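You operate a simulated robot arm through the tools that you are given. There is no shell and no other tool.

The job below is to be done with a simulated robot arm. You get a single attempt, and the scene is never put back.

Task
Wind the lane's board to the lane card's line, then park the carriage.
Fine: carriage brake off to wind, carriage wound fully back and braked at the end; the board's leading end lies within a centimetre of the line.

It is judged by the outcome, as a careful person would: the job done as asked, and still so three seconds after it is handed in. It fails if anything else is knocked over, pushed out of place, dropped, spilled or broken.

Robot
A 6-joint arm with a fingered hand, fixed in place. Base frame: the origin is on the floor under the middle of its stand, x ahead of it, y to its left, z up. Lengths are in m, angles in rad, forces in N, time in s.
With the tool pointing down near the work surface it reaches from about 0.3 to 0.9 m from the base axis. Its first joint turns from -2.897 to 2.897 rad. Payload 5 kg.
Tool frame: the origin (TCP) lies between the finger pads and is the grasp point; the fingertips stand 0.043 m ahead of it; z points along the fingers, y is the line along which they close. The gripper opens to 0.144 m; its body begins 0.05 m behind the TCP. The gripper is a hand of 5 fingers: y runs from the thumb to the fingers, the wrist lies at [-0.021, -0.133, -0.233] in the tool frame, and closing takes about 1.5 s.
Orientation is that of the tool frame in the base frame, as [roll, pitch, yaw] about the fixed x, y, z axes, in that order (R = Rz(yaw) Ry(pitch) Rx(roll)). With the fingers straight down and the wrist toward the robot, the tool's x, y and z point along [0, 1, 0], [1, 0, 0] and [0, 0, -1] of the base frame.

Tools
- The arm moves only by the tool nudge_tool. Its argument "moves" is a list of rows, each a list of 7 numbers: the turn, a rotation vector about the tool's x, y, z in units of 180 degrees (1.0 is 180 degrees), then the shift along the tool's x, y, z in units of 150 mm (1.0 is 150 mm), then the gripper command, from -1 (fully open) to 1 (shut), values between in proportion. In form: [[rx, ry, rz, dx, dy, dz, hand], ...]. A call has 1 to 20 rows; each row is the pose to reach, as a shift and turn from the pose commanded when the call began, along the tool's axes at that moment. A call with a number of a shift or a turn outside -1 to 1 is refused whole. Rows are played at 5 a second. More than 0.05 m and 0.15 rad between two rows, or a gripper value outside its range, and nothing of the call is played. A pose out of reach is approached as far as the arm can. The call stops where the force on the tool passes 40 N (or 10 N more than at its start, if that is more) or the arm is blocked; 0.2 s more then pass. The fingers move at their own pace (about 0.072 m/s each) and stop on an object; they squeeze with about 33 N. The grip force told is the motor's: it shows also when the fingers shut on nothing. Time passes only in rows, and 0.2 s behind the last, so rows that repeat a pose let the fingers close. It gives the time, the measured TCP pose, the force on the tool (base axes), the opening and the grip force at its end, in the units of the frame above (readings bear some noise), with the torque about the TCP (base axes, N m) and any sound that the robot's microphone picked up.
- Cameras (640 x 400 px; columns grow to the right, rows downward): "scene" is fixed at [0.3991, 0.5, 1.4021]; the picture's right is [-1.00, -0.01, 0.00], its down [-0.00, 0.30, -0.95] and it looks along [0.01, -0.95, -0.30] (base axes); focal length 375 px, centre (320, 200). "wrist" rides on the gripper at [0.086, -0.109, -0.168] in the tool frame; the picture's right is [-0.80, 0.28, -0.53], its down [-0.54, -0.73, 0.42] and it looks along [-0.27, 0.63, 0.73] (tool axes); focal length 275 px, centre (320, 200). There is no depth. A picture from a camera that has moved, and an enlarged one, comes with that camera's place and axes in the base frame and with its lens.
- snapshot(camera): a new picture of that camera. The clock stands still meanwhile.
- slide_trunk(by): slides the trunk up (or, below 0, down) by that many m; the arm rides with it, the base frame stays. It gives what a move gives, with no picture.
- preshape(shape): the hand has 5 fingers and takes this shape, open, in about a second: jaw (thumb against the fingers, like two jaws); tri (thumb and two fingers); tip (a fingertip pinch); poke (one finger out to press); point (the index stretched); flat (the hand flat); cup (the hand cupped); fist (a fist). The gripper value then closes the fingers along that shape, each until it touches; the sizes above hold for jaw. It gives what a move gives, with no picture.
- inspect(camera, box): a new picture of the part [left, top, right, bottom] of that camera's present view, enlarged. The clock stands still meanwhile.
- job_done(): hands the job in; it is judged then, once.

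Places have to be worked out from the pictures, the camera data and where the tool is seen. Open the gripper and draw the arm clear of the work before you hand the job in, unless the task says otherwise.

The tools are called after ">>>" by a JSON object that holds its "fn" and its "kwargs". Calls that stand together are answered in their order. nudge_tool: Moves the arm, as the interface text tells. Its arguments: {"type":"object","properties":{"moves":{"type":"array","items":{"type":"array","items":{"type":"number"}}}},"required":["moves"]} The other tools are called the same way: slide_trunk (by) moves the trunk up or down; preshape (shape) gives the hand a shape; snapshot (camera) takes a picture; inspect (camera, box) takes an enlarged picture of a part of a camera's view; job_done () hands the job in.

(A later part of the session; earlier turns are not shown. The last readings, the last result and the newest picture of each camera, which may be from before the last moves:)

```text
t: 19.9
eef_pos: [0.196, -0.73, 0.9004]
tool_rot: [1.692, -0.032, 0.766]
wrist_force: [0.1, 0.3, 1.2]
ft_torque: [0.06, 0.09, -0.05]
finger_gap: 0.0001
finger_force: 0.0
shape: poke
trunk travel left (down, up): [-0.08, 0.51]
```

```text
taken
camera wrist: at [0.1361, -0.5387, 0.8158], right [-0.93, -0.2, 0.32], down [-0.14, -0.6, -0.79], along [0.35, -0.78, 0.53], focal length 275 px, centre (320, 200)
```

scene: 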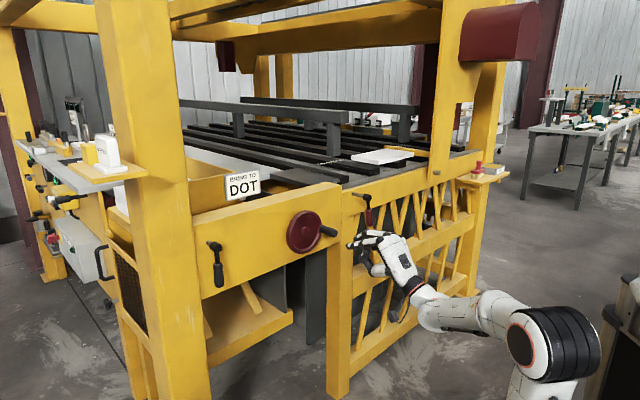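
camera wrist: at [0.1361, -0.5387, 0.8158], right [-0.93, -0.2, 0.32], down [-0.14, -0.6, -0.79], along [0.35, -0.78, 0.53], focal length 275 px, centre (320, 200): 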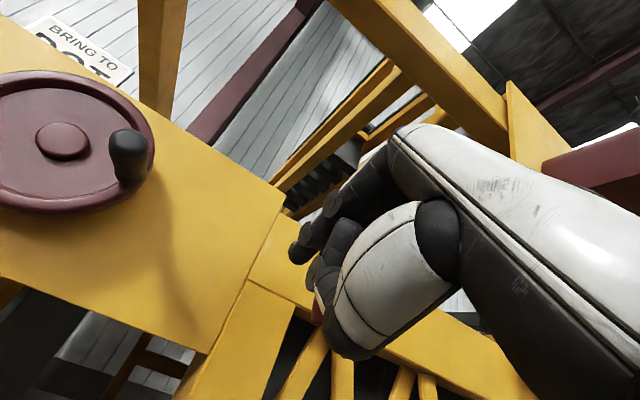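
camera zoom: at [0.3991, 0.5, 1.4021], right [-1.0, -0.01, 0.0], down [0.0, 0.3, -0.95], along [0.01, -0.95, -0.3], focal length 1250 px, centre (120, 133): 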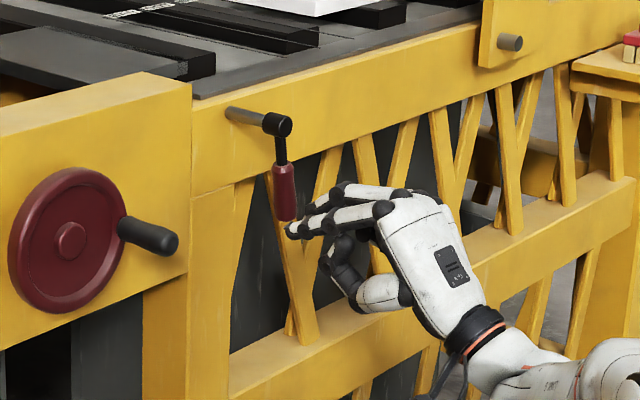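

The fingertips are level with the red handle and about 3 cm to its left side (toward the wheel). I move straight in about 8.5 cm so they stand beside the handle.

>>> {"fn": "nudge_tool", "kwargs": {"moves": [[0, 0, 0, 0, 0.025, 0.2, -1], [0, 0, 0, 0, 0.045, 0.4, -1], [0, 0, 0, 0, 0.065, 0.57, -1]]}}

>>> {"fn": "inspect", "kwargs": {"camera": "scene", "box": [340, 175, 420, 245]}}

>>> {"fn": "inspect", "kwargs": {"camera": "wrist", "box": [240, 200, 400, 360]}}

```text
t: 20.7
eef_pos: [0.2564, -0.7935, 0.8992]
tool_rot: [1.691, -0.032, 0.764]
wrist_force: [0.0, 0.5, 0.6]
ft_torque: [0.01, 0.05, 0.04]
finger_gap: 0.0
finger_force: 0.1
shape: poke
trunk travel left (down, up): [-0.08, 0.51]
```

```text
5.71 times, centred on (380, 210) of scene
camera zoom: at [0.3991, 0.5, 1.4021], right [-1.0, -0.01, 0.0], down [0.0, 0.3, -0.95], along [0.01, -0.95, -0.3], focal length 2142 px, centre (-23, 143)
```

zoom: 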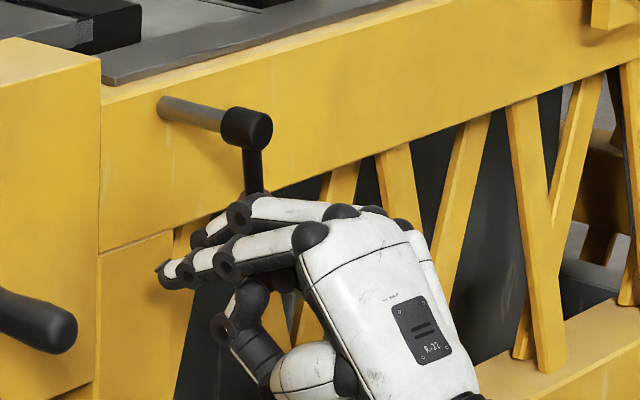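

```text
2.50 times, centred on (320, 280) of wrist
camera zoom: at [0.1961, -0.6011, 0.8149], right [-0.93, -0.2, 0.32], down [-0.14, -0.6, -0.79], along [0.35, -0.78, 0.52], focal length 688 px, centre (320, 0)
```

zoom: 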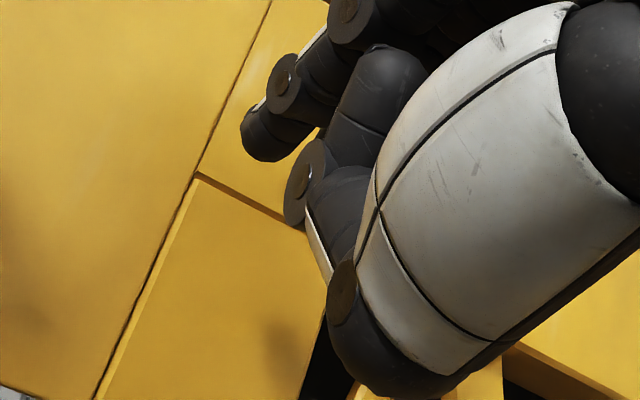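

The fingers are beside the handle with no contact force. I push gently toward the right (-u) in small steps and watch the force.

>>> {"fn": "nudge_tool", "kwargs": {"moves": [[0, 0, 0, -0.06, 0, 0, -1], [0, 0, 0, -0.12, 0, 0, -1], [0, 0, 0, -0.18, 0, 0, -1], [0, 0, 0, -0.22, 0, 0, -1], [0, 0, 0, -0.26, 0, 0, -1]]}}

>>> {"fn": "inspect", "kwargs": {"camera": "scene", "box": [340, 175, 420, 245]}}

```text
t: 21.9
eef_pos: [0.2264, -0.82, 0.898]
tool_rot: [1.692, -0.033, 0.761]
wrist_force: [0.4, 1.0, -0.2]
ft_torque: [-0.01, 0.02, -0.03]
finger_gap: 0.0
finger_force: 0.1
shape: poke
trunk travel left (down, up): [-0.08, 0.51]
```

```text
5.71 times, centred on (380, 210) of scene
camera zoom: at [0.3991, 0.5, 1.4021], right [-1.0, -0.01, 0.0], down [0.0, 0.3, -0.95], along [0.01, -0.95, -0.3], focal length 2142 px, centre (-23, 143)
```

zoom: 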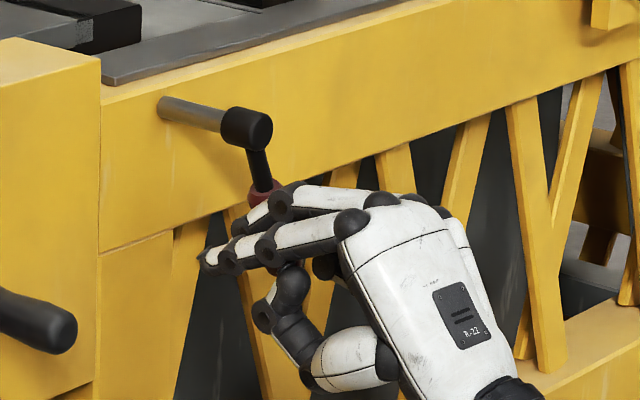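

The lever's stem has begun to swing to the right with almost no force, so it moves in that direction. I continue along an arc about its hub in small steps.

>>> {"fn": "nudge_tool", "kwargs": {"moves": [[0, 0, 0, -0.1, -0.02, 0, -1], [0, 0, 0, -0.2, -0.03, 0, -1], [0, 0, 0, -0.28, -0.01, 0, -1], [0, 0, 0, -0.353, 0.007, 0, -1], [0, 0, 0, -0.42, 0.045, 0, -1], [0, 0, 0, -0.487, 0.087, 0, -1]]}}

>>> {"fn": "inspect", "kwargs": {"camera": "scene", "box": [340, 175, 420, 245]}}

```text
t: 23.3
eef_pos: [0.174, -0.8716, 0.9078]
tool_rot: [1.692, -0.033, 0.764]
wrist_force: [-1.7, 1.7, -1.4]
ft_torque: [0.0, -0.02, -0.02]
finger_gap: 0.0
finger_force: 0.0
shape: poke
trunk travel left (down, up): [-0.08, 0.51]
```

```text
5.71 times, centred on (380, 210) of scene
camera zoom: at [0.3991, 0.5, 1.4021], right [-1.0, -0.01, 0.0], down [0.0, 0.3, -0.95], along [0.01, -0.95, -0.3], focal length 2142 px, centre (-23, 143)
```

zoom: 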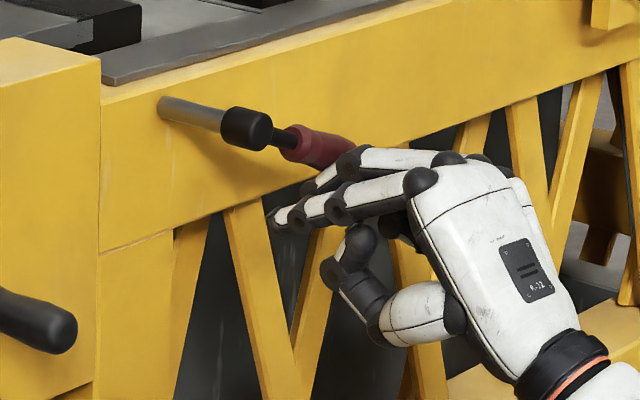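

The lever is now about 65° from hanging with only ~3 N on the hand. I continue along the arc to find its stop.

>>> {"fn": "nudge_tool", "kwargs": {"moves": [[0, 0, 0, -0.06, 0.06, 0, -1], [0, 0, 0, -0.107, 0.133, 0, -1], [0, 0, 0, -0.145, 0.2, 0, -1], [0, 0, 0, -0.18, 0.273, 0, -1]]}}

>>> {"fn": "inspect", "kwargs": {"camera": "scene", "box": [340, 175, 420, 245]}}

```text
t: 24.3
eef_pos: [0.1573, -0.8946, 0.9457]
tool_rot: [1.695, -0.034, 0.763]
wrist_force: [-3.4, 8.0, -12.4]
ft_torque: [-0.01, -0.07, -0.08]
finger_gap: 0.0
finger_force: 0.0
shape: poke
trunk travel left (down, up): [-0.08, 0.51]
```

```text
5.71 times, centred on (380, 210) of scene
camera zoom: at [0.3991, 0.5, 1.4021], right [-1.0, -0.01, 0.0], down [0.0, 0.3, -0.95], along [0.01, -0.95, -0.3], focal length 2142 px, centre (-23, 143)
```

zoom: 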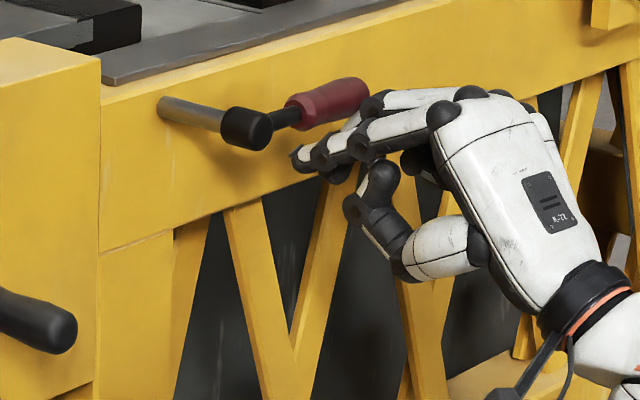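

Force rose to ~13 N with the lever level, so it seems to have met its stop at about 90°. I back off downward and outward and check that it stays.

>>> {"fn": "nudge_tool", "kwargs": {"moves": [[0, 0, 0, 0.02, -0.12, 0, -1], [0, 0, 0, 0.04, -0.24, 0, -1], [0, 0, 0, 0.04, -0.24, -0.25, -1], [0, 0, 0, 0.04, -0.24, -0.5, -1], [0, 0, 0, 0.04, -0.24, -0.75, -1]]}}

>>> {"fn": "snapshot", "kwargs": {"camera": "scene"}}

>>> {"fn": "inspect", "kwargs": {"camera": "scene", "box": [300, 140, 460, 245]}}

```text
t: 25.5
eef_pos: [0.0844, -0.8049, 0.9265]
tool_rot: [1.69, -0.032, 0.767]
wrist_force: [0.6, -0.5, -1.0]
ft_torque: [-0.06, -0.04, 0.02]
finger_gap: 0.0
finger_force: 0.1
shape: poke
trunk travel left (down, up): [-0.08, 0.51]
```

```text
taken
```

scene: 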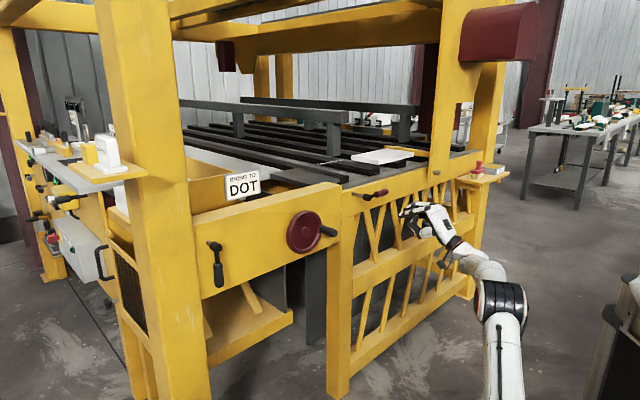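

```text
3.81 times, centred on (380, 192) of scene
camera zoom: at [0.3991, 0.5, 1.4021], right [-1.0, -0.01, 0.0], down [0.0, 0.3, -0.95], along [0.01, -0.95, -0.3], focal length 1428 px, centre (91, 229)
```

zoom: 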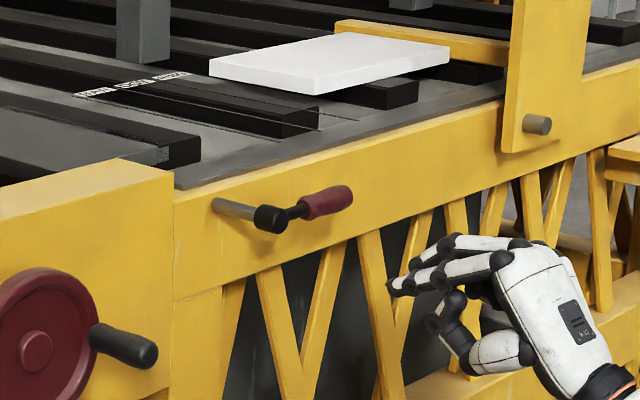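

The lever stays level to the right. I now bring the hand back to the wheel, below and in front of the crank handle, to test gently whether the wheel is free.

>>> {"fn": "nudge_tool", "kwargs": {"moves": [[0, 0, 0, 0.228, -0.044, 0.004, -1], [0, 0, 0, 0.456, -0.089, 0.008, -1], [0, 0, 0, 0.685, -0.133, 0.012, -1]]}}

>>> {"fn": "nudge_tool", "kwargs": {"moves": [[0, 0, 0, 0.228, -0.044, 0.004, -1], [0, 0, 0, 0.456, -0.089, 0.008, -1], [0, 0, 0, 0.685, -0.133, 0.012, -1]]}}

>>> {"fn": "nudge_tool", "kwargs": {"moves": [[0, 0, 0, 0.228, -0.044, 0.004, -1], [0, 0, 0, 0.456, -0.089, 0.008, -1], [0, 0, 0, 0.685, -0.133, 0.012, -1]]}}

>>> {"fn": "inspect", "kwargs": {"camera": "scene", "box": [270, 180, 390, 270]}}

>>> {"fn": "inspect", "kwargs": {"camera": "wrist", "box": [160, 140, 360, 340]}}

```text
t: 26.3
eef_pos: [0.1555, -0.7337, 0.9099]
tool_rot: [1.692, -0.033, 0.764]
wrist_force: [-0.9, -1.4, -0.6]
ft_torque: [0.01, -0.02, 0.03]
finger_gap: 0.0
finger_force: 0.1
shape: poke
trunk travel left (down, up): [-0.08, 0.51]
```

```text
t: 27.1
eef_pos: [0.231, -0.6616, 0.8942]
tool_rot: [1.691, -0.033, 0.762]
wrist_force: [-0.3, -0.1, -0.6]
ft_torque: [0.02, -0.02, 0.04]
finger_gap: 0.0
finger_force: 0.0
shape: poke
trunk travel left (down, up): [-0.08, 0.51]
```

```text
t: 27.9
eef_pos: [0.2916, -0.5973, 0.9066]
tool_rot: [1.711, -0.044, 0.773]
wrist_force: [-0.6, 0.0, -0.7]
ft_torque: [-0.02, -0.01, 0.09]
finger_gap: 0.0
finger_force: 0.0
shape: poke
out of reach, approached as far as the arm can: row 2, 3
trunk travel left (down, up): [-0.08, 0.51]
```

```text
4.44 times, centred on (330, 225) of scene
camera zoom: at [0.3991, 0.5, 1.4021], right [-1.0, -0.01, 0.0], down [0.0, 0.3, -0.95], along [0.01, -0.95, -0.3], focal length 1666 px, centre (276, 89)
```

zoom: 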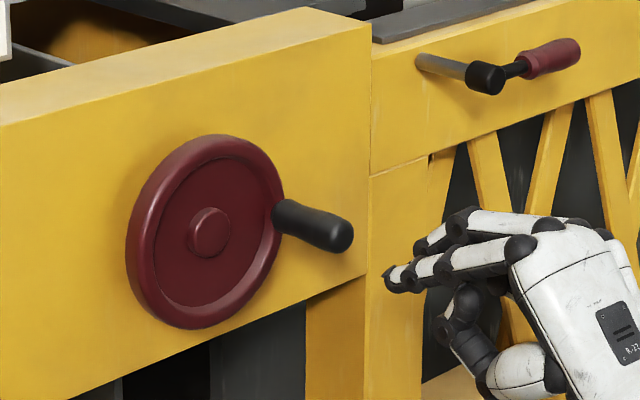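

```text
2.00 times, centred on (260, 240) of wrist
camera zoom: at [0.2299, -0.4055, 0.8269], right [-0.92, -0.22, 0.32], down [-0.14, -0.58, -0.8], along [0.36, -0.78, 0.51], focal length 551 px, centre (440, 120)
```

zoom: 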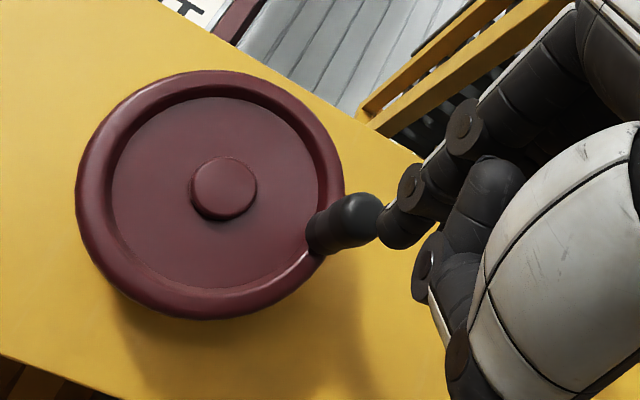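

The wrist reaches its limit here, so I lower the trunk a further 7 cm, which puts the hand higher relative to the shoulder, then raise the hand back.

>>> {"fn": "slide_trunk", "kwargs": {"by": -0.075}}

>>> {"fn": "nudge_tool", "kwargs": {"moves": [[0, 0, 0, 0, 0.2, 0, -1], [0, 0, 0, 0, 0.3, 0, -1]]}}

>>> {"fn": "nudge_tool", "kwargs": {"moves": [[-0.006, 0, 0, 0.1, 0, 0, -1], [-0.006, 0, 0, 0.2, 0, 0, -1]]}}

```text
t: 29.1
eef_pos: [0.2923, -0.5979, 0.8334]
tool_rot: [1.71, -0.044, 0.774]
wrist_force: [-0.1, -0.3, 0.5]
ft_torque: [0.0, 0.0, -0.02]
finger_gap: 0.0
finger_force: 0.0
shape: poke
trunk travel left (down, up): [-0.005, 0.585]
```

```text
t: 29.7
eef_pos: [0.2947, -0.6042, 0.8766]
tool_rot: [1.713, -0.044, 0.777]
wrist_force: [0.1, -0.6, 0.7]
ft_torque: [0.0, -0.01, 0.02]
finger_gap: 0.0001
finger_force: 0.0
shape: poke
trunk travel left (down, up): [-0.005, 0.585]
```

```text
t: 30.3
eef_pos: [0.3162, -0.5839, 0.878]
tool_rot: [1.692, -0.044, 0.775]
wrist_force: [0.0, 0.4, 0.3]
ft_torque: [0.0, -0.02, 0.01]
finger_gap: 0.0
finger_force: 0.0
shape: poke
trunk travel left (down, up): [-0.005, 0.585]
```

Now it reaches: TCP (0.316,-0.584,0.878), directly below and in front of the crank handle. I move in 7.5 cm under the handle, then look.

>>> {"fn": "nudge_tool", "kwargs": {"moves": [[0, 0, 0, 0, 0, 0.25, -1], [0, 0, 0, 0, 0, 0.5, -1]]}}

>>> {"fn": "inspect", "kwargs": {"camera": "scene", "box": [270, 190, 370, 270]}}

>>> {"fn": "inspect", "kwargs": {"camera": "wrist", "box": [120, 100, 380, 340]}}

```text
t: 30.9
eef_pos: [0.3683, -0.6352, 0.8664]
tool_rot: [1.696, -0.044, 0.776]
wrist_force: [-4.5, 5.3, -8.3]
ft_torque: [-0.11, -0.25, -0.11]
finger_gap: 0.0
finger_force: 0.1
shape: poke
trunk travel left (down, up): [-0.005, 0.585]
```

```text
5.00 times, centred on (320, 230) of scene
camera zoom: at [0.3991, 0.5, 1.4021], right [-1.0, -0.01, 0.0], down [0.0, 0.3, -0.95], along [0.01, -0.95, -0.3], focal length 1874 px, centre (320, 50)
```

zoom: 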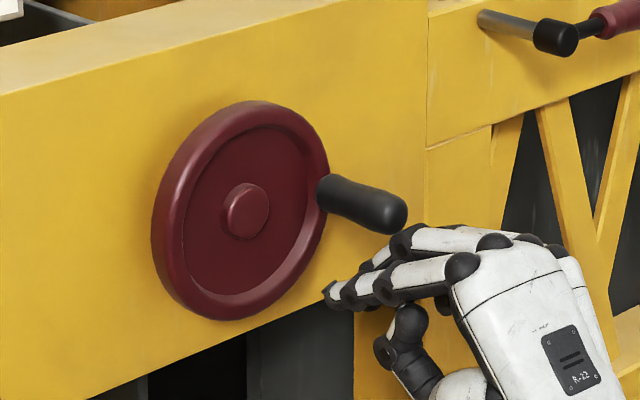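

```text
1.67 times, centred on (250, 220) of wrist
camera zoom: at [0.3074, -0.444, 0.7834], right [-0.93, -0.21, 0.31], down [-0.13, -0.59, -0.8], along [0.36, -0.78, 0.52], focal length 459 px, centre (437, 167)
```

zoom: 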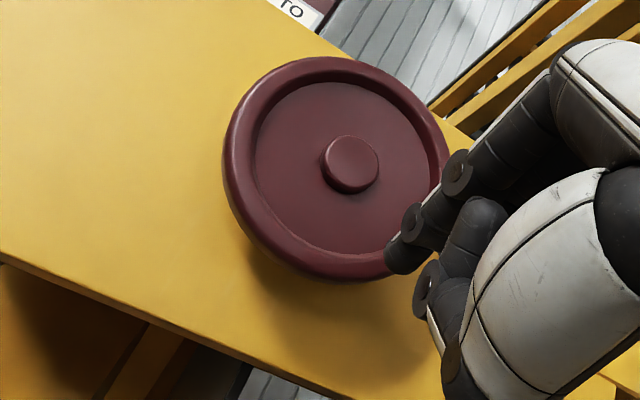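

A light contact (about 10 N) has appeared at the handle's end – part of the finger touches it already. I zoom in to see exactly which part.

>>> {"fn": "inspect", "kwargs": {"camera": "scene", "box": [310, 215, 360, 255]}}

>>> {"fn": "inspect", "kwargs": {"camera": "wrist", "box": [270, 160, 370, 300]}}

```text
10.00 times, centred on (335, 235) of scene
camera zoom: at [0.3991, 0.5, 1.4021], right [-1.0, -0.01, 0.0], down [0.0, 0.3, -0.95], along [0.01, -0.95, -0.3], focal length 3748 px, centre (170, -150)
```

zoom: 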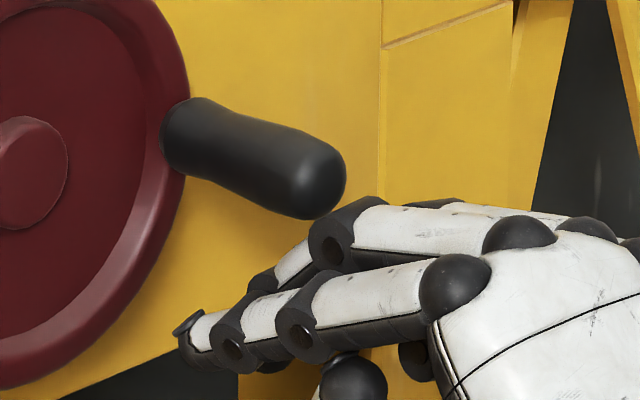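

```text
2.86 times, centred on (320, 230) of wrist
camera zoom: at [0.3074, -0.444, 0.7834], right [-0.93, -0.21, 0.31], down [-0.13, -0.59, -0.8], along [0.36, -0.78, 0.52], focal length 786 px, centre (320, 114)
```

zoom: 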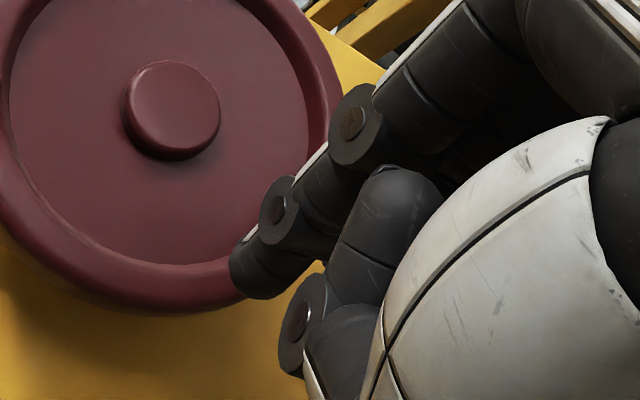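

The slanted middle finger joint meets the handle's end from below; pushing from above with the tip suits the finger slope better. I retreat, rise above the handle, and come in over its top.

>>> {"fn": "nudge_tool", "kwargs": {"moves": [[0, 0, 0, 0, 0, -0.25, -1], [0, 0, 0, 0, 0, -0.5, -1], [0, 0, 0, 0, 0.25, -0.5, -1], [0, 0, 0, 0, 0.5, -0.5, -1], [0, 0, 0, 0, 0.73, -0.5, -1]]}}

>>> {"fn": "nudge_tool", "kwargs": {"moves": [[0, 0, 0, 0, 0, 0.25, -1], [0, 0, 0, 0, 0, 0.48, -1]]}}

>>> {"fn": "inspect", "kwargs": {"camera": "scene", "box": [290, 190, 370, 254]}}

>>> {"fn": "inspect", "kwargs": {"camera": "wrist", "box": [200, 140, 360, 300]}}

```text
t: 32.1
eef_pos: [0.3217, -0.5958, 0.9859]
tool_rot: [1.693, -0.045, 0.776]
wrist_force: [-0.7, -1.2, 0.0]
ft_torque: [-0.02, -0.06, 0.05]
finger_gap: 0.0
finger_force: 0.0
shape: poke
trunk travel left (down, up): [-0.005, 0.585]
```

```text
t: 32.7
eef_pos: [0.372, -0.6467, 0.9791]
tool_rot: [1.691, -0.045, 0.775]
wrist_force: [-0.3, 0.6, 1.2]
ft_torque: [0.04, 0.08, -0.03]
finger_gap: 0.0
finger_force: 0.2
shape: poke
trunk travel left (down, up): [-0.005, 0.585]
```

```text
6.25 times, centred on (330, 222) of scene
camera zoom: at [0.3991, 0.5, 1.4021], right [-1.0, -0.01, 0.0], down [0.0, 0.3, -0.95], along [0.01, -0.95, -0.3], focal length 2343 px, centre (258, 62)
```

zoom: 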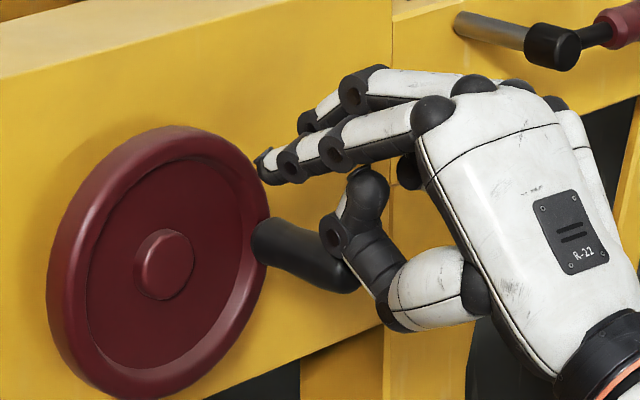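

```text
2.50 times, centred on (280, 220) of wrist
camera zoom: at [0.311, -0.4557, 0.8945], right [-0.93, -0.21, 0.31], down [-0.13, -0.59, -0.79], along [0.35, -0.78, 0.52], focal length 688 px, centre (420, 150)
```

zoom: 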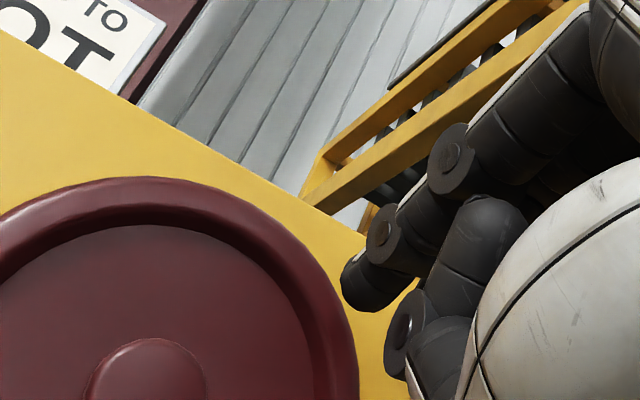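

The thumb hangs just ahead of the handle's end, so I back out 1 cm first, then press down gently on the handle from above and watch the force.

>>> {"fn": "nudge_tool", "kwargs": {"moves": [[0, 0, 0, 0, 0, -0.073, -1], [0, 0, 0, 0, -0.1, -0.073, -1], [0, 0, 0, 0, -0.18, -0.073, -1], [0, 0, 0, 0, -0.23, -0.073, -1], [0, 0, 0, 0, -0.28, -0.073, -1]]}}

>>> {"fn": "inspect", "kwargs": {"camera": "scene", "box": [290, 190, 370, 254]}}

```text
t: 33.9
eef_pos: [0.3631, -0.6334, 0.9422]
tool_rot: [1.684, -0.043, 0.776]
wrist_force: [1.6, -1.3, 11.4]
ft_torque: [-0.4, -0.2, 0.0]
finger_gap: 0.0
finger_force: 0.0
shape: poke
trunk travel left (down, up): [-0.005, 0.585]
```

```text
6.25 times, centred on (330, 222) of scene
camera zoom: at [0.3991, 0.5, 1.4021], right [-1.0, -0.01, 0.0], down [0.0, 0.3, -0.95], along [0.01, -0.95, -0.3], focal length 2343 px, centre (258, 62)
```

zoom: 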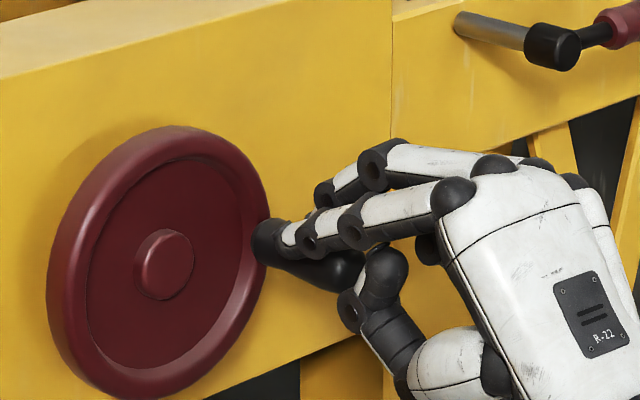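

The index tip rests on the handle top with 11 N and it hasn't moved yet. I press a little more, staying under the stop limit, to see whether the wheel yields.

>>> {"fn": "nudge_tool", "kwargs": {"moves": [[0, 0, 0, 0, -0.03, 0, -1], [0, 0, 0, 0, -0.06, 0, -1], [0, 0, 0, 0, -0.06, 0, -1]]}}

>>> {"fn": "inspect", "kwargs": {"camera": "scene", "box": [290, 190, 370, 254]}}

```text
t: 34.7
eef_pos: [0.3608, -0.6306, 0.9352]
tool_rot: [1.682, -0.043, 0.778]
wrist_force: [2.8, 3.6, 30.0]
ft_torque: [-0.99, -0.48, 0.12]
finger_gap: 0.0
finger_force: 0.1
shape: poke
trunk travel left (down, up): [-0.005, 0.585]
```

```text
6.25 times, centred on (330, 222) of scene
camera zoom: at [0.3991, 0.5, 1.4021], right [-1.0, -0.01, 0.0], down [0.0, 0.3, -0.95], along [0.01, -0.95, -0.3], focal length 2343 px, centre (258, 62)
```

zoom: 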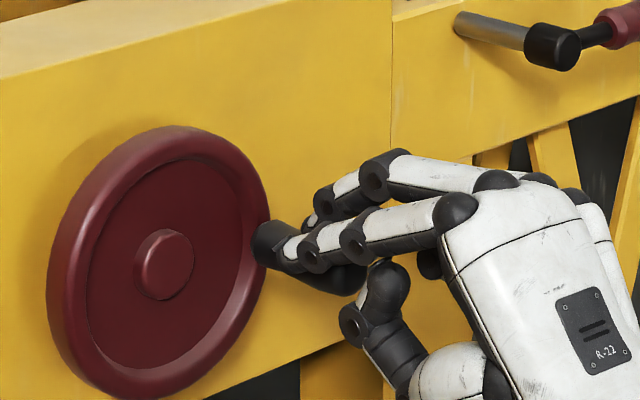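

30 N downward doesn't move it: that direction is blocked (either braked, or the carriage is already at its back stop). I back off and switch to the jaw grip, so I can hold the handle and test the other direction properly.

>>> {"fn": "nudge_tool", "kwargs": {"moves": [[0, 0, 0, 0, 0.1, 0, -1], [0, 0, 0, 0, 0.25, 0, -1], [0, 0, 0, 0, 0.25, -0.25, -1], [0, 0, 0, 0, 0.25, -0.5, -1], [0, 0, 0, 0, 0.25, -0.7, -1]]}}

>>> {"fn": "preshape", "kwargs": {"shape": "jaw"}}

>>> {"fn": "inspect", "kwargs": {"camera": "scene", "box": [280, 170, 400, 270]}}

>>> {"fn": "snapshot", "kwargs": {"camera": "wrist"}}

```text
t: 35.9
eef_pos: [0.2908, -0.5633, 0.9779]
tool_rot: [1.694, -0.044, 0.778]
wrist_force: [-0.5, -0.7, -0.5]
ft_torque: [-0.07, -0.07, 0.0]
finger_gap: 0.0003
finger_force: 0.1
shape: poke
trunk travel left (down, up): [-0.005, 0.585]
```

```text
t: 36.8
eef_pos: [0.2904, -0.5626, 0.9791]
tool_rot: [1.691, -0.044, 0.777]
wrist_force: [0.0, -0.1, -1.0]
ft_torque: [0.0, 0.03, -0.02]
finger_gap: 0.1438
finger_force: 0.1
shape: jaw
trunk travel left (down, up): [-0.005, 0.585]
```

```text
4.00 times, centred on (340, 220) of scene
camera zoom: at [0.3991, 0.5, 1.4021], right [-1.0, -0.01, 0.0], down [0.0, 0.3, -0.95], along [0.01, -0.95, -0.3], focal length 1499 px, centre (240, 120)
```

zoom: 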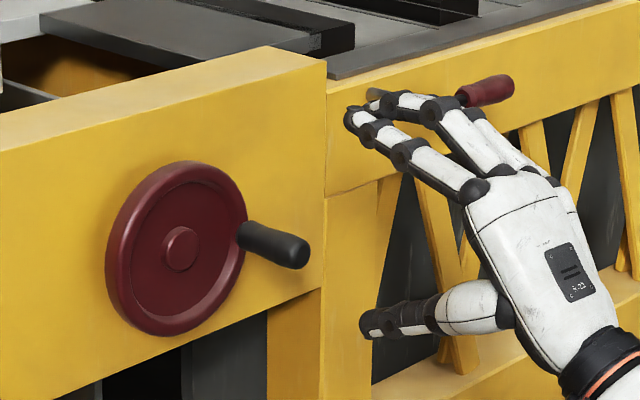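

```text
taken
camera wrist: at [0.2299, -0.3719, 0.8953], right [-0.93, -0.21, 0.31], down [-0.13, -0.59, -0.79], along [0.35, -0.78, 0.52], focal length 275 px, centre (320, 200)
```

wrist: 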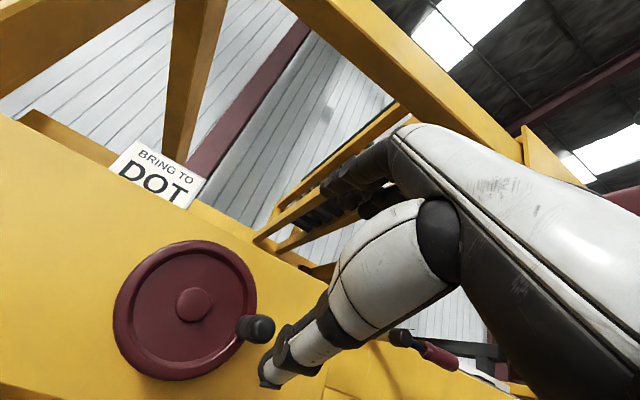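

The hand is open in front of the handle. I align the TCP with the handle axis (u≈-0.188, z≈0.921) and move in so the fingers and thumb straddle it, stopping a little short of the wheel rim.

>>> {"fn": "nudge_tool", "kwargs": {"moves": [[0, 0, 0, -0.03, -0.14, 0.1, -1], [0, 0, 0, -0.065, -0.283, 0.25, -1], [0, 0, 0, -0.065, -0.283, 0.5, -1], [0, 0, 0, -0.065, -0.283, 0.7, -1], [0, 0, 0, -0.065, -0.283, 0.8, -1]]}}

>>> {"fn": "inspect", "kwargs": {"camera": "scene", "box": [280, 180, 380, 270]}}

>>> {"fn": "inspect", "kwargs": {"camera": "wrist", "box": [160, 100, 400, 300]}}

```text
t: 38.0
eef_pos: [0.3657, -0.6505, 0.9237]
tool_rot: [1.693, -0.045, 0.775]
wrist_force: [-0.6, -1.0, 0.2]
ft_torque: [0.02, 0.03, 0.01]
finger_gap: 0.1439
finger_force: 0.0
shape: jaw
trunk travel left (down, up): [-0.005, 0.585]
```

```text
4.44 times, centred on (330, 225) of scene
camera zoom: at [0.3991, 0.5, 1.4021], right [-1.0, -0.01, 0.0], down [0.0, 0.3, -0.95], along [0.01, -0.95, -0.3], focal length 1666 px, centre (276, 89)
```

zoom: 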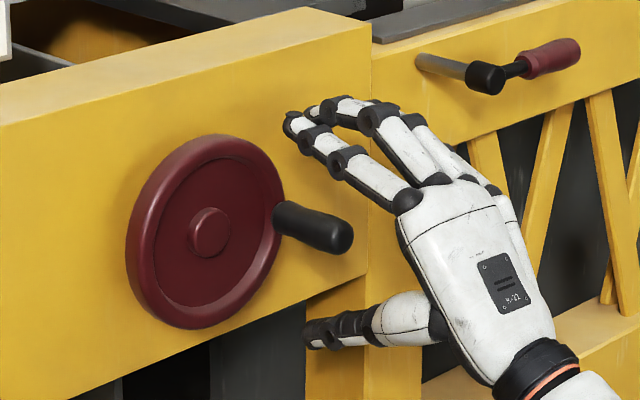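

```text
2.00 times, centred on (280, 200) of wrist
camera zoom: at [0.3044, -0.4584, 0.8383], right [-0.93, -0.21, 0.31], down [-0.13, -0.59, -0.79], along [0.35, -0.78, 0.52], focal length 551 px, centre (400, 200)
```

zoom: 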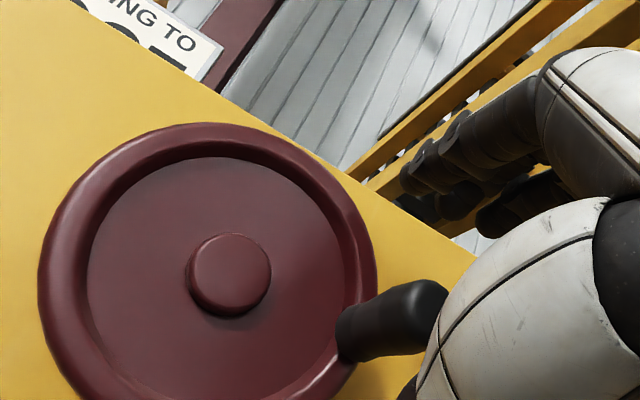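

The TCP sits at the handle's end between index and middle finger, thumb below. I close the hand on the handle.

>>> {"fn": "nudge_tool", "kwargs": {"moves": [[0, 0, 0, 0, 0, 0.03, -0.5], [0, 0, 0, 0, 0, 0.03, 0], [0, 0, 0, 0, 0, 0.03, 0.5], [0, 0, 0, 0, 0, 0.03, 1], [0, 0, 0, 0, 0, 0.03, 1], [0, 0, 0, 0, 0, 0.03, 1], [0, 0, 0, 0, 0, 0.03, 1], [0, 0, 0, 0, 0, 0.03, 1]]}}

>>> {"fn": "inspect", "kwargs": {"camera": "scene", "box": [280, 190, 380, 270]}}

>>> {"fn": "inspect", "kwargs": {"camera": "wrist", "box": [160, 100, 400, 300]}}

```text
t: 39.8
eef_pos: [0.3683, -0.6531, 0.9204]
tool_rot: [1.693, -0.044, 0.779]
wrist_force: [0.9, 0.8, -4.1]
ft_torque: [0.0, -0.05, 0.03]
finger_gap: 0.0176
finger_force: 33.4
shape: jaw
trunk travel left (down, up): [-0.005, 0.585]
```

```text
5.00 times, centred on (330, 230) of scene
camera zoom: at [0.3991, 0.5, 1.4021], right [-1.0, -0.01, 0.0], down [0.0, 0.3, -0.95], along [0.01, -0.95, -0.3], focal length 1874 px, centre (270, 50)
```

zoom: 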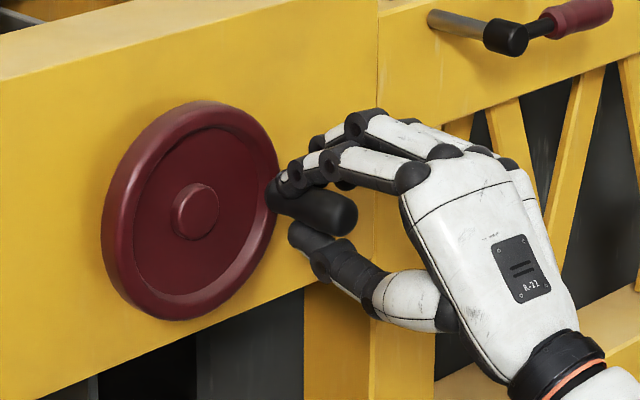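

```text
2.00 times, centred on (280, 200) of wrist
camera zoom: at [0.3077, -0.4612, 0.8372], right [-0.93, -0.21, 0.31], down [-0.13, -0.59, -0.79], along [0.35, -0.78, 0.52], focal length 551 px, centre (400, 200)
```

zoom: 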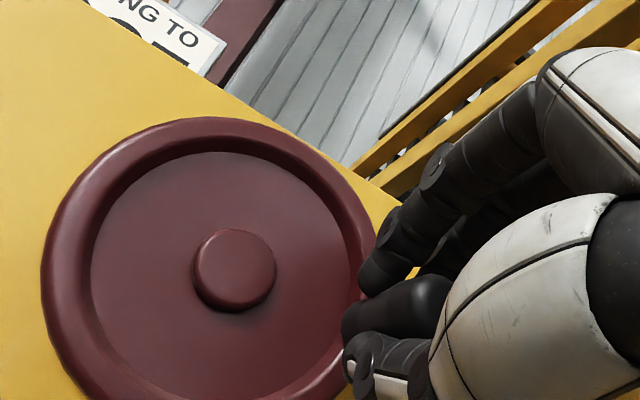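

The handle is held at 33 N. I now try raising it along the circle by about 1–2 cm to test the counter-clockwise direction.

>>> {"fn": "nudge_tool", "kwargs": {"moves": [[0, 0, 0, 0, 0.035, 0, 1], [0, 0, 0, 0.006, 0.07, 0, 1], [0, 0, 0, 0.006, 0.07, 0, 1]]}}

>>> {"fn": "inspect", "kwargs": {"camera": "scene", "box": [280, 190, 380, 270]}}

```text
t: 40.6
eef_pos: [0.3691, -0.6542, 0.9274]
tool_rot: [1.698, -0.046, 0.779]
wrist_force: [-15.2, 20.4, -28.1]
ft_torque: [0.98, 0.82, 0.11]
finger_gap: 0.0186
finger_force: 33.3
shape: jaw
trunk travel left (down, up): [-0.005, 0.585]
```

```text
5.00 times, centred on (330, 230) of scene
camera zoom: at [0.3991, 0.5, 1.4021], right [-1.0, -0.01, 0.0], down [0.0, 0.3, -0.95], along [0.01, -0.95, -0.3], focal length 1874 px, centre (270, 50)
```

zoom: 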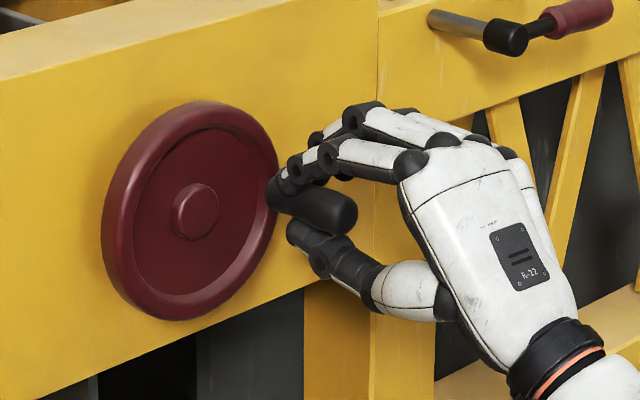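

Both directions are blocked at ~28 N, so the wheel is locked: the red lever as now set doesn't free it. I ease off, open the hand and retreat, then compare the scene with before.

>>> {"fn": "nudge_tool", "kwargs": {"moves": [[0, 0, 0, 0, -0.07, 0, 1], [0, 0, 0, 0, -0.07, 0, 0], [0, 0, 0, 0, -0.07, 0, -1], [0, 0, 0, 0, -0.07, 0, -1], [0, 0, 0, 0, -0.07, 0, -1], [0, 0, 0, 0, -0.07, -0.2, -1], [0, 0, 0, 0, -0.07, -0.45, -1], [0, 0, 0, 0, -0.07, -0.75, -1]]}}

>>> {"fn": "inspect", "kwargs": {"camera": "scene", "box": [370, 130, 490, 230]}}

>>> {"fn": "inspect", "kwargs": {"camera": "scene", "box": [300, 130, 428, 210]}}

>>> {"fn": "snapshot", "kwargs": {"camera": "scene"}}

```text
t: 42.4
eef_pos: [0.2911, -0.5719, 0.934]
tool_rot: [1.694, -0.045, 0.777]
wrist_force: [0.6, -0.2, -1.0]
ft_torque: [-0.03, -0.13, -0.01]
finger_gap: 0.1439
finger_force: 0.1
shape: jaw
trunk travel left (down, up): [-0.005, 0.585]
```

```text
4.00 times, centred on (430, 180) of scene
camera zoom: at [0.3991, 0.5, 1.4021], right [-1.0, -0.01, 0.0], down [0.0, 0.3, -0.95], along [0.01, -0.95, -0.3], focal length 1499 px, centre (-120, 280)
```

zoom: 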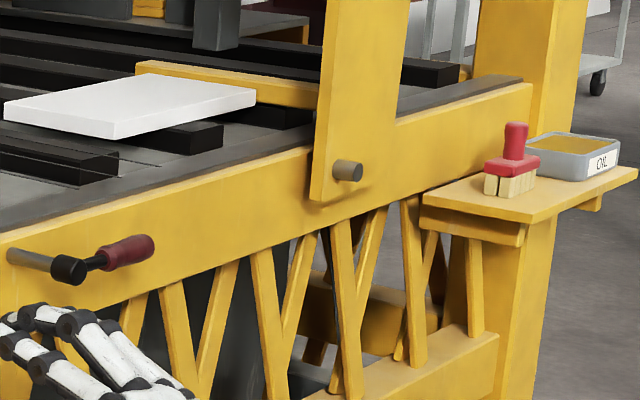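

```text
5.00 times, centred on (364, 170) of scene
camera zoom: at [0.3991, 0.5, 1.4021], right [-1.0, -0.01, 0.0], down [0.0, 0.3, -0.95], along [0.01, -0.95, -0.3], focal length 1874 px, centre (100, 350)
```

zoom: 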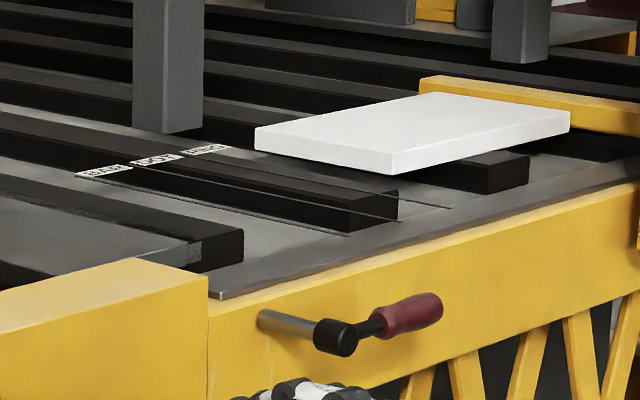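

```text
taken
```

scene: 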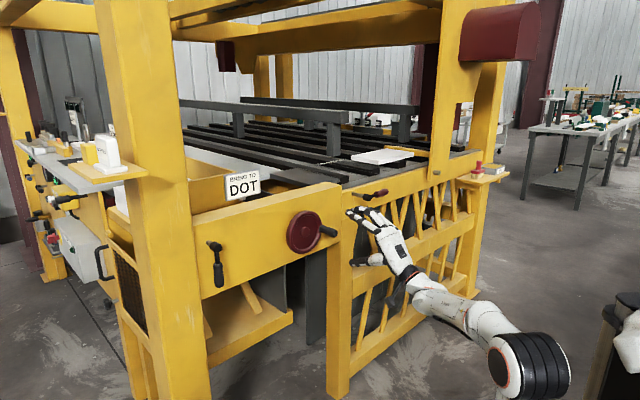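

Nothing else changed in the scene. Before trying the other lever I will put the red one back to hanging and test the wheel in that state; I switch to poke and move to above the red handle.

>>> {"fn": "preshape", "kwargs": {"shape": "poke"}}

>>> {"fn": "nudge_tool", "kwargs": {"moves": [[0, 0, 0, -0.233, 0.091, 0.014, -1], [0, 0, 0, -0.467, 0.183, 0.028, -1], [0, 0, 0, -0.7, 0.274, 0.042, -1]]}}

>>> {"fn": "nudge_tool", "kwargs": {"moves": [[0, 0, 0, -0.233, 0.091, 0.014, -1], [0, 0, 0, -0.467, 0.183, 0.028, -1], [0, 0, 0, -0.7, 0.274, 0.042, -1]]}}

>>> {"fn": "nudge_tool", "kwargs": {"moves": [[0, 0, 0, -0.233, 0.091, 0.014, -1], [0, 0, 0, -0.467, 0.183, 0.028, -1], [0, 0, 0, -0.7, 0.274, 0.042, -1]]}}

>>> {"fn": "inspect", "kwargs": {"camera": "scene", "box": [340, 160, 440, 240]}}

```text
t: 43.3
eef_pos: [0.2906, -0.5713, 0.9358]
tool_rot: [1.692, -0.045, 0.777]
wrist_force: [-0.8, -0.6, 0.8]
ft_torque: [0.02, 0.01, -0.01]
finger_gap: 0.0
finger_force: 0.1
shape: poke
trunk travel left (down, up): [-0.005, 0.585]
```

```text
t: 44.1
eef_pos: [0.2226, -0.6547, 0.9707]
tool_rot: [1.694, -0.044, 0.776]
wrist_force: [0.9, 0.7, 0.7]
ft_torque: [0.01, 0.03, -0.04]
finger_gap: 0.0
finger_force: 0.0
shape: poke
trunk travel left (down, up): [-0.005, 0.585]
```

```text
t: 44.9
eef_pos: [0.1528, -0.7383, 1.0061]
tool_rot: [1.693, -0.045, 0.776]
wrist_force: [1.1, 0.0, 0.2]
ft_torque: [0.07, 0.0, -0.05]
finger_gap: 0.0002
finger_force: 0.1
shape: poke
trunk travel left (down, up): [-0.005, 0.585]
```

```text
t: 45.7
eef_pos: [0.0856, -0.8203, 1.0406]
tool_rot: [1.69, -0.043, 0.777]
wrist_force: [1.4, 1.5, 2.6]
ft_torque: [0.11, 0.16, -0.15]
finger_gap: 0.0
finger_force: 0.1
shape: poke
trunk travel left (down, up): [-0.005, 0.585]
```

```text
5.00 times, centred on (390, 200) of scene
camera zoom: at [0.3991, 0.5, 1.4021], right [-1.0, -0.01, 0.0], down [0.0, 0.3, -0.95], along [0.01, -0.95, -0.3], focal length 1874 px, centre (-30, 200)
```

zoom: 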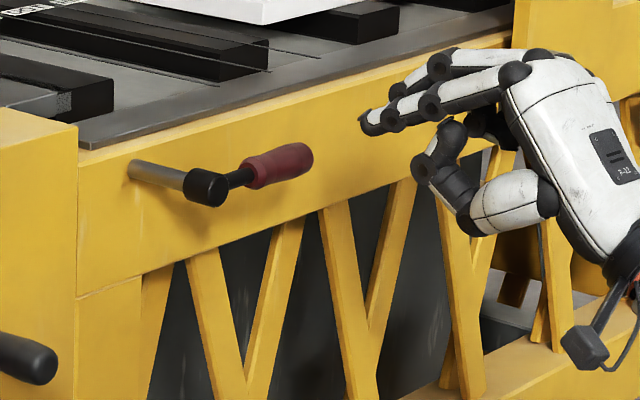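

Fingertips are outward of and above the level red handle. I go in 8.5 cm above it, then press it down along its arc back toward hanging.

>>> {"fn": "nudge_tool", "kwargs": {"moves": [[0, 0, 0, 0, 0, 0.2, -1], [0, 0, 0, 0, 0, 0.4, -1], [0, 0, 0, 0, 0, 0.57, -1]]}}

>>> {"fn": "nudge_tool", "kwargs": {"moves": [[0, 0, 0, 0, -0.1, 0, -1], [0, 0, 0, -0.01, -0.2, 0, -1], [0, 0, 0, -0.025, -0.29, 0, -1]]}}

>>> {"fn": "inspect", "kwargs": {"camera": "scene", "box": [340, 160, 440, 240]}}

```text
t: 46.5
eef_pos: [0.1387, -0.8555, 1.0197]
tool_rot: [1.691, -0.043, 0.775]
wrist_force: [-1.3, 0.3, 1.2]
ft_torque: [0.02, 0.06, -0.03]
finger_gap: 0.0001
finger_force: 0.1
shape: poke
out of reach, approached as far as the arm can: row 2, 3
trunk travel left (down, up): [-0.005, 0.585]
```

```text
t: 47.3
eef_pos: [0.1298, -0.8683, 0.9826]
tool_rot: [1.691, -0.043, 0.778]
wrist_force: [-0.1, -0.4, 0.6]
ft_torque: [0.0, 0.05, -0.02]
finger_gap: 0.0002
finger_force: 0.0
shape: poke
out of reach, approached as far as the arm can: row 1, 2, 3
trunk travel left (down, up): [-0.005, 0.585]
```

```text
5.00 times, centred on (390, 200) of scene
camera zoom: at [0.3991, 0.5, 1.4021], right [-1.0, -0.01, 0.0], down [0.0, 0.3, -0.95], along [0.01, -0.95, -0.3], focal length 1874 px, centre (-30, 200)
```

zoom: 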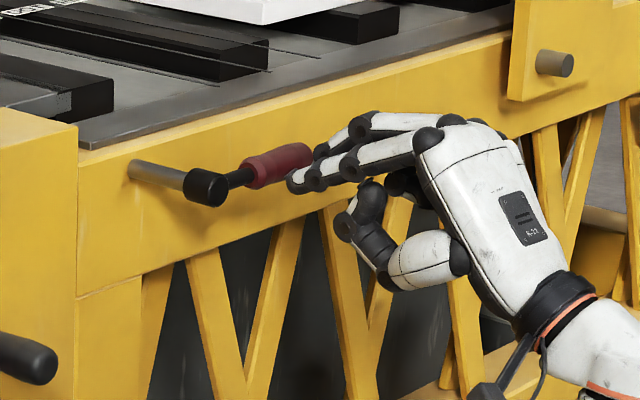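

The arm hit its reach limit (the shoulder is too low now), with the tip just outside the handle and no contact. I retreat 4.5 cm, raise the trunk 12 cm for more reach, and set up again.

>>> {"fn": "nudge_tool", "kwargs": {"moves": [[0, 0, 0, 0, 0, -0.15, -1], [0, 0, 0, 0, 0, -0.35, -1]]}}

>>> {"fn": "slide_trunk", "kwargs": {"by": 0.12}}

```text
t: 47.9
eef_pos: [0.0892, -0.8517, 0.9961]
tool_rot: [1.691, -0.043, 0.776]
wrist_force: [0.5, -0.8, 0.0]
ft_torque: [-0.01, -0.04, -0.01]
finger_gap: 0.0
finger_force: 0.2
shape: poke
out of reach, approached as far as the arm can: row 1, 2
trunk travel left (down, up): [-0.005, 0.585]
```

```text
t: 49.4
eef_pos: [0.0884, -0.8534, 1.1173]
tool_rot: [1.692, -0.043, 0.776]
wrist_force: [0.0, 0.1, 0.2]
ft_torque: [0.0, 0.02, -0.03]
finger_gap: 0.0
finger_force: 0.0
shape: poke
trunk travel left (down, up): [-0.125, 0.465]
```

Trunk is up and the TCP stands at z≈1.12. I lower to just above handle height, then move in over the handle.

>>> {"fn": "nudge_tool", "kwargs": {"moves": [[0, 0, 0, 0.05, -0.25, 0.03, -1], [0, 0, 0, 0.11, -0.5, 0.06, -1]]}}

>>> {"fn": "nudge_tool", "kwargs": {"moves": [[0, 0, 0, 0, 0.02, 0.2, -1], [0, 0, 0, 0, 0.03, 0.4, -1]]}}

>>> {"fn": "inspect", "kwargs": {"camera": "scene", "box": [340, 160, 440, 240]}}

```text
t: 50.0
eef_pos: [0.0948, -0.8775, 1.0563]
tool_rot: [1.691, -0.041, 0.781]
wrist_force: [-0.5, 0.3, 0.7]
ft_torque: [0.03, 0.02, -0.06]
finger_gap: 0.0
finger_force: 0.0
shape: poke
out of reach, approached as far as the arm can: row 1, 2
trunk travel left (down, up): [-0.125, 0.465]
```

```text
t: 50.6
eef_pos: [0.1354, -0.8912, 1.0469]
tool_rot: [1.691, -0.045, 0.78]
wrist_force: [-0.5, -0.2, 1.0]
ft_torque: [0.01, 0.04, 0.03]
finger_gap: 0.0
finger_force: 0.0
shape: poke
out of reach, approached as far as the arm can: row 1, 2
trunk travel left (down, up): [-0.125, 0.465]
```

```text
5.00 times, centred on (390, 200) of scene
camera zoom: at [0.3991, 0.5, 1.4021], right [-1.0, -0.01, 0.0], down [0.0, 0.3, -0.95], along [0.01, -0.95, -0.3], focal length 1874 px, centre (-30, 200)
```

zoom: 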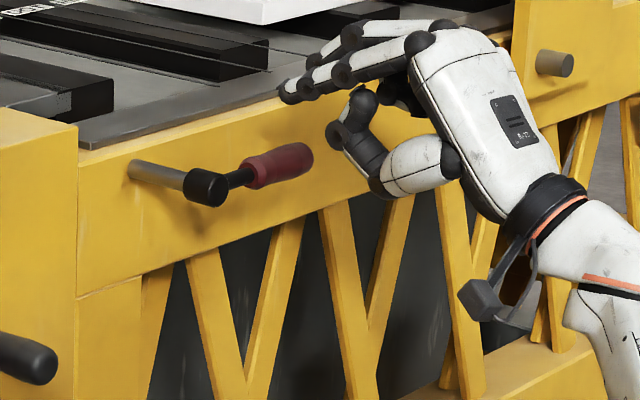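

The fingertips are now over the handle (z≈1.05). I push down along the arc in small steps.

>>> {"fn": "nudge_tool", "kwargs": {"moves": [[0, 0, 0, 0.015, -0.13, 0, -1], [0, 0, 0, 0.03, -0.25, 0, -1], [0, 0, 0, 0.065, -0.33, 0, -1], [0, 0, 0, 0.065, -0.4, 0, -1]]}}

>>> {"fn": "inspect", "kwargs": {"camera": "scene", "box": [340, 160, 440, 240]}}

```text
t: 51.6
eef_pos: [0.1379, -0.9021, 0.9922]
tool_rot: [1.692, -0.043, 0.778]
wrist_force: [0.2, 1.1, 1.2]
ft_torque: [-0.01, -0.08, 0.02]
finger_gap: 0.0
finger_force: 0.0
shape: poke
out of reach, approached as far as the arm can: row 1, 2, 3, 4
trunk travel left (down, up): [-0.125, 0.465]
```

```text
5.00 times, centred on (390, 200) of scene
camera zoom: at [0.3991, 0.5, 1.4021], right [-1.0, -0.01, 0.0], down [0.0, 0.3, -0.95], along [0.01, -0.95, -0.3], focal length 1874 px, centre (-30, 200)
```

zoom: 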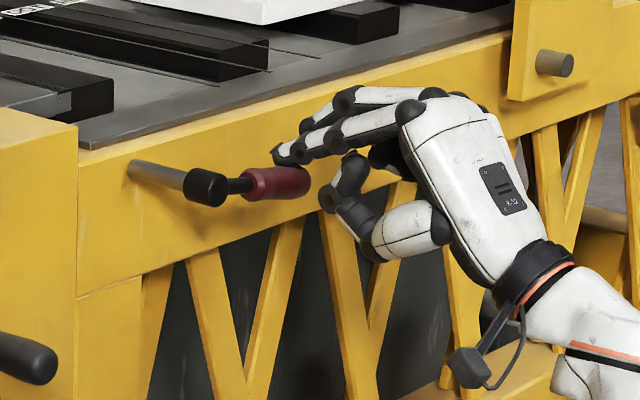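

The lever follows down at ~1.5 N. I carry on along the arc to about 30° from hanging.

>>> {"fn": "nudge_tool", "kwargs": {"moves": [[0, 0, 0, 0.03, -0.11, 0, -1], [0, 0, 0, 0.06, -0.22, 0, -1], [0, 0, 0, 0.09, -0.3, 0, -1], [0, 0, 0, 0.12, -0.38, 0, -1], [0, 0, 0, 0.17, -0.45, 0, -1], [0, 0, 0, 0.22, -0.525, 0, -1]]}}

>>> {"fn": "inspect", "kwargs": {"camera": "scene", "box": [340, 160, 440, 240]}}

```text
t: 53.0
eef_pos: [0.1479, -0.9171, 0.9253]
tool_rot: [1.693, -0.042, 0.78]
wrist_force: [0.6, -0.2, 0.4]
ft_torque: [0.0, 0.06, -0.07]
finger_gap: 0.0002
finger_force: 0.0
shape: poke
out of reach, approached as far as the arm can: row 1, 2, 3, 4, 5, 6
trunk travel left (down, up): [-0.125, 0.465]
```

```text
5.00 times, centred on (390, 200) of scene
camera zoom: at [0.3991, 0.5, 1.4021], right [-1.0, -0.01, 0.0], down [0.0, 0.3, -0.95], along [0.01, -0.95, -0.3], focal length 1874 px, centre (-30, 200)
```

zoom: 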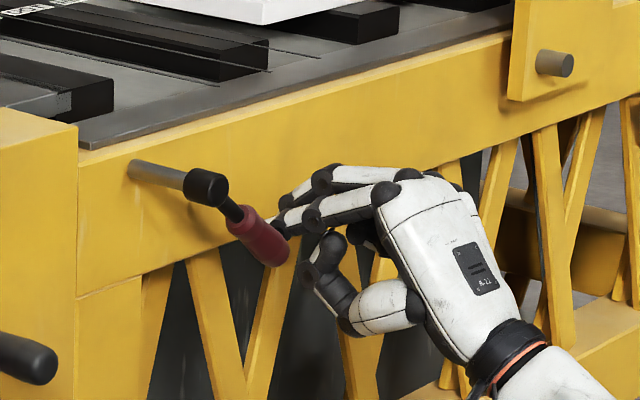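

The lever is about 35–40° from hanging but the hand drifts at its reach edge. I pull slightly outward and push toward +u to bring it on down.

>>> {"fn": "nudge_tool", "kwargs": {"moves": [[0, 0, 0, 0.08, -0.04, -0.04, -1], [0, 0, 0, 0.16, -0.08, -0.08, -1], [0, 0, 0, 0.25, -0.12, -0.1, -1]]}}

>>> {"fn": "inspect", "kwargs": {"camera": "scene", "box": [340, 160, 440, 240]}}

```text
t: 53.8
eef_pos: [0.156, -0.9186, 0.9189]
tool_rot: [1.691, -0.043, 0.778]
wrist_force: [-0.9, -0.1, 0.6]
ft_torque: [0.0, -0.03, 0.0]
finger_gap: 0.0
finger_force: 0.2
shape: poke
out of reach, approached as far as the arm can: row 1, 2, 3
trunk travel left (down, up): [-0.125, 0.465]
```

```text
5.00 times, centred on (390, 200) of scene
camera zoom: at [0.3991, 0.5, 1.4021], right [-1.0, -0.01, 0.0], down [0.0, 0.3, -0.95], along [0.01, -0.95, -0.3], focal length 1874 px, centre (-30, 200)
```

zoom: 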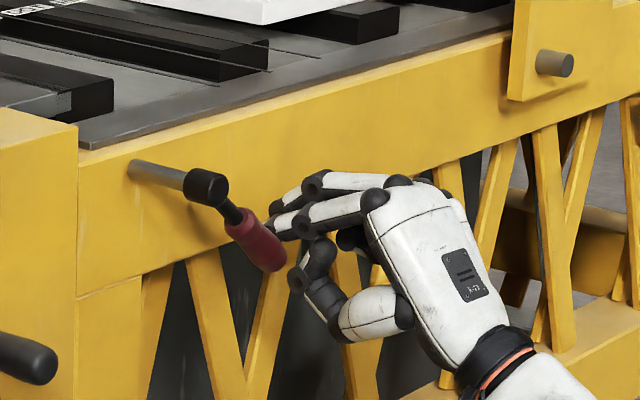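

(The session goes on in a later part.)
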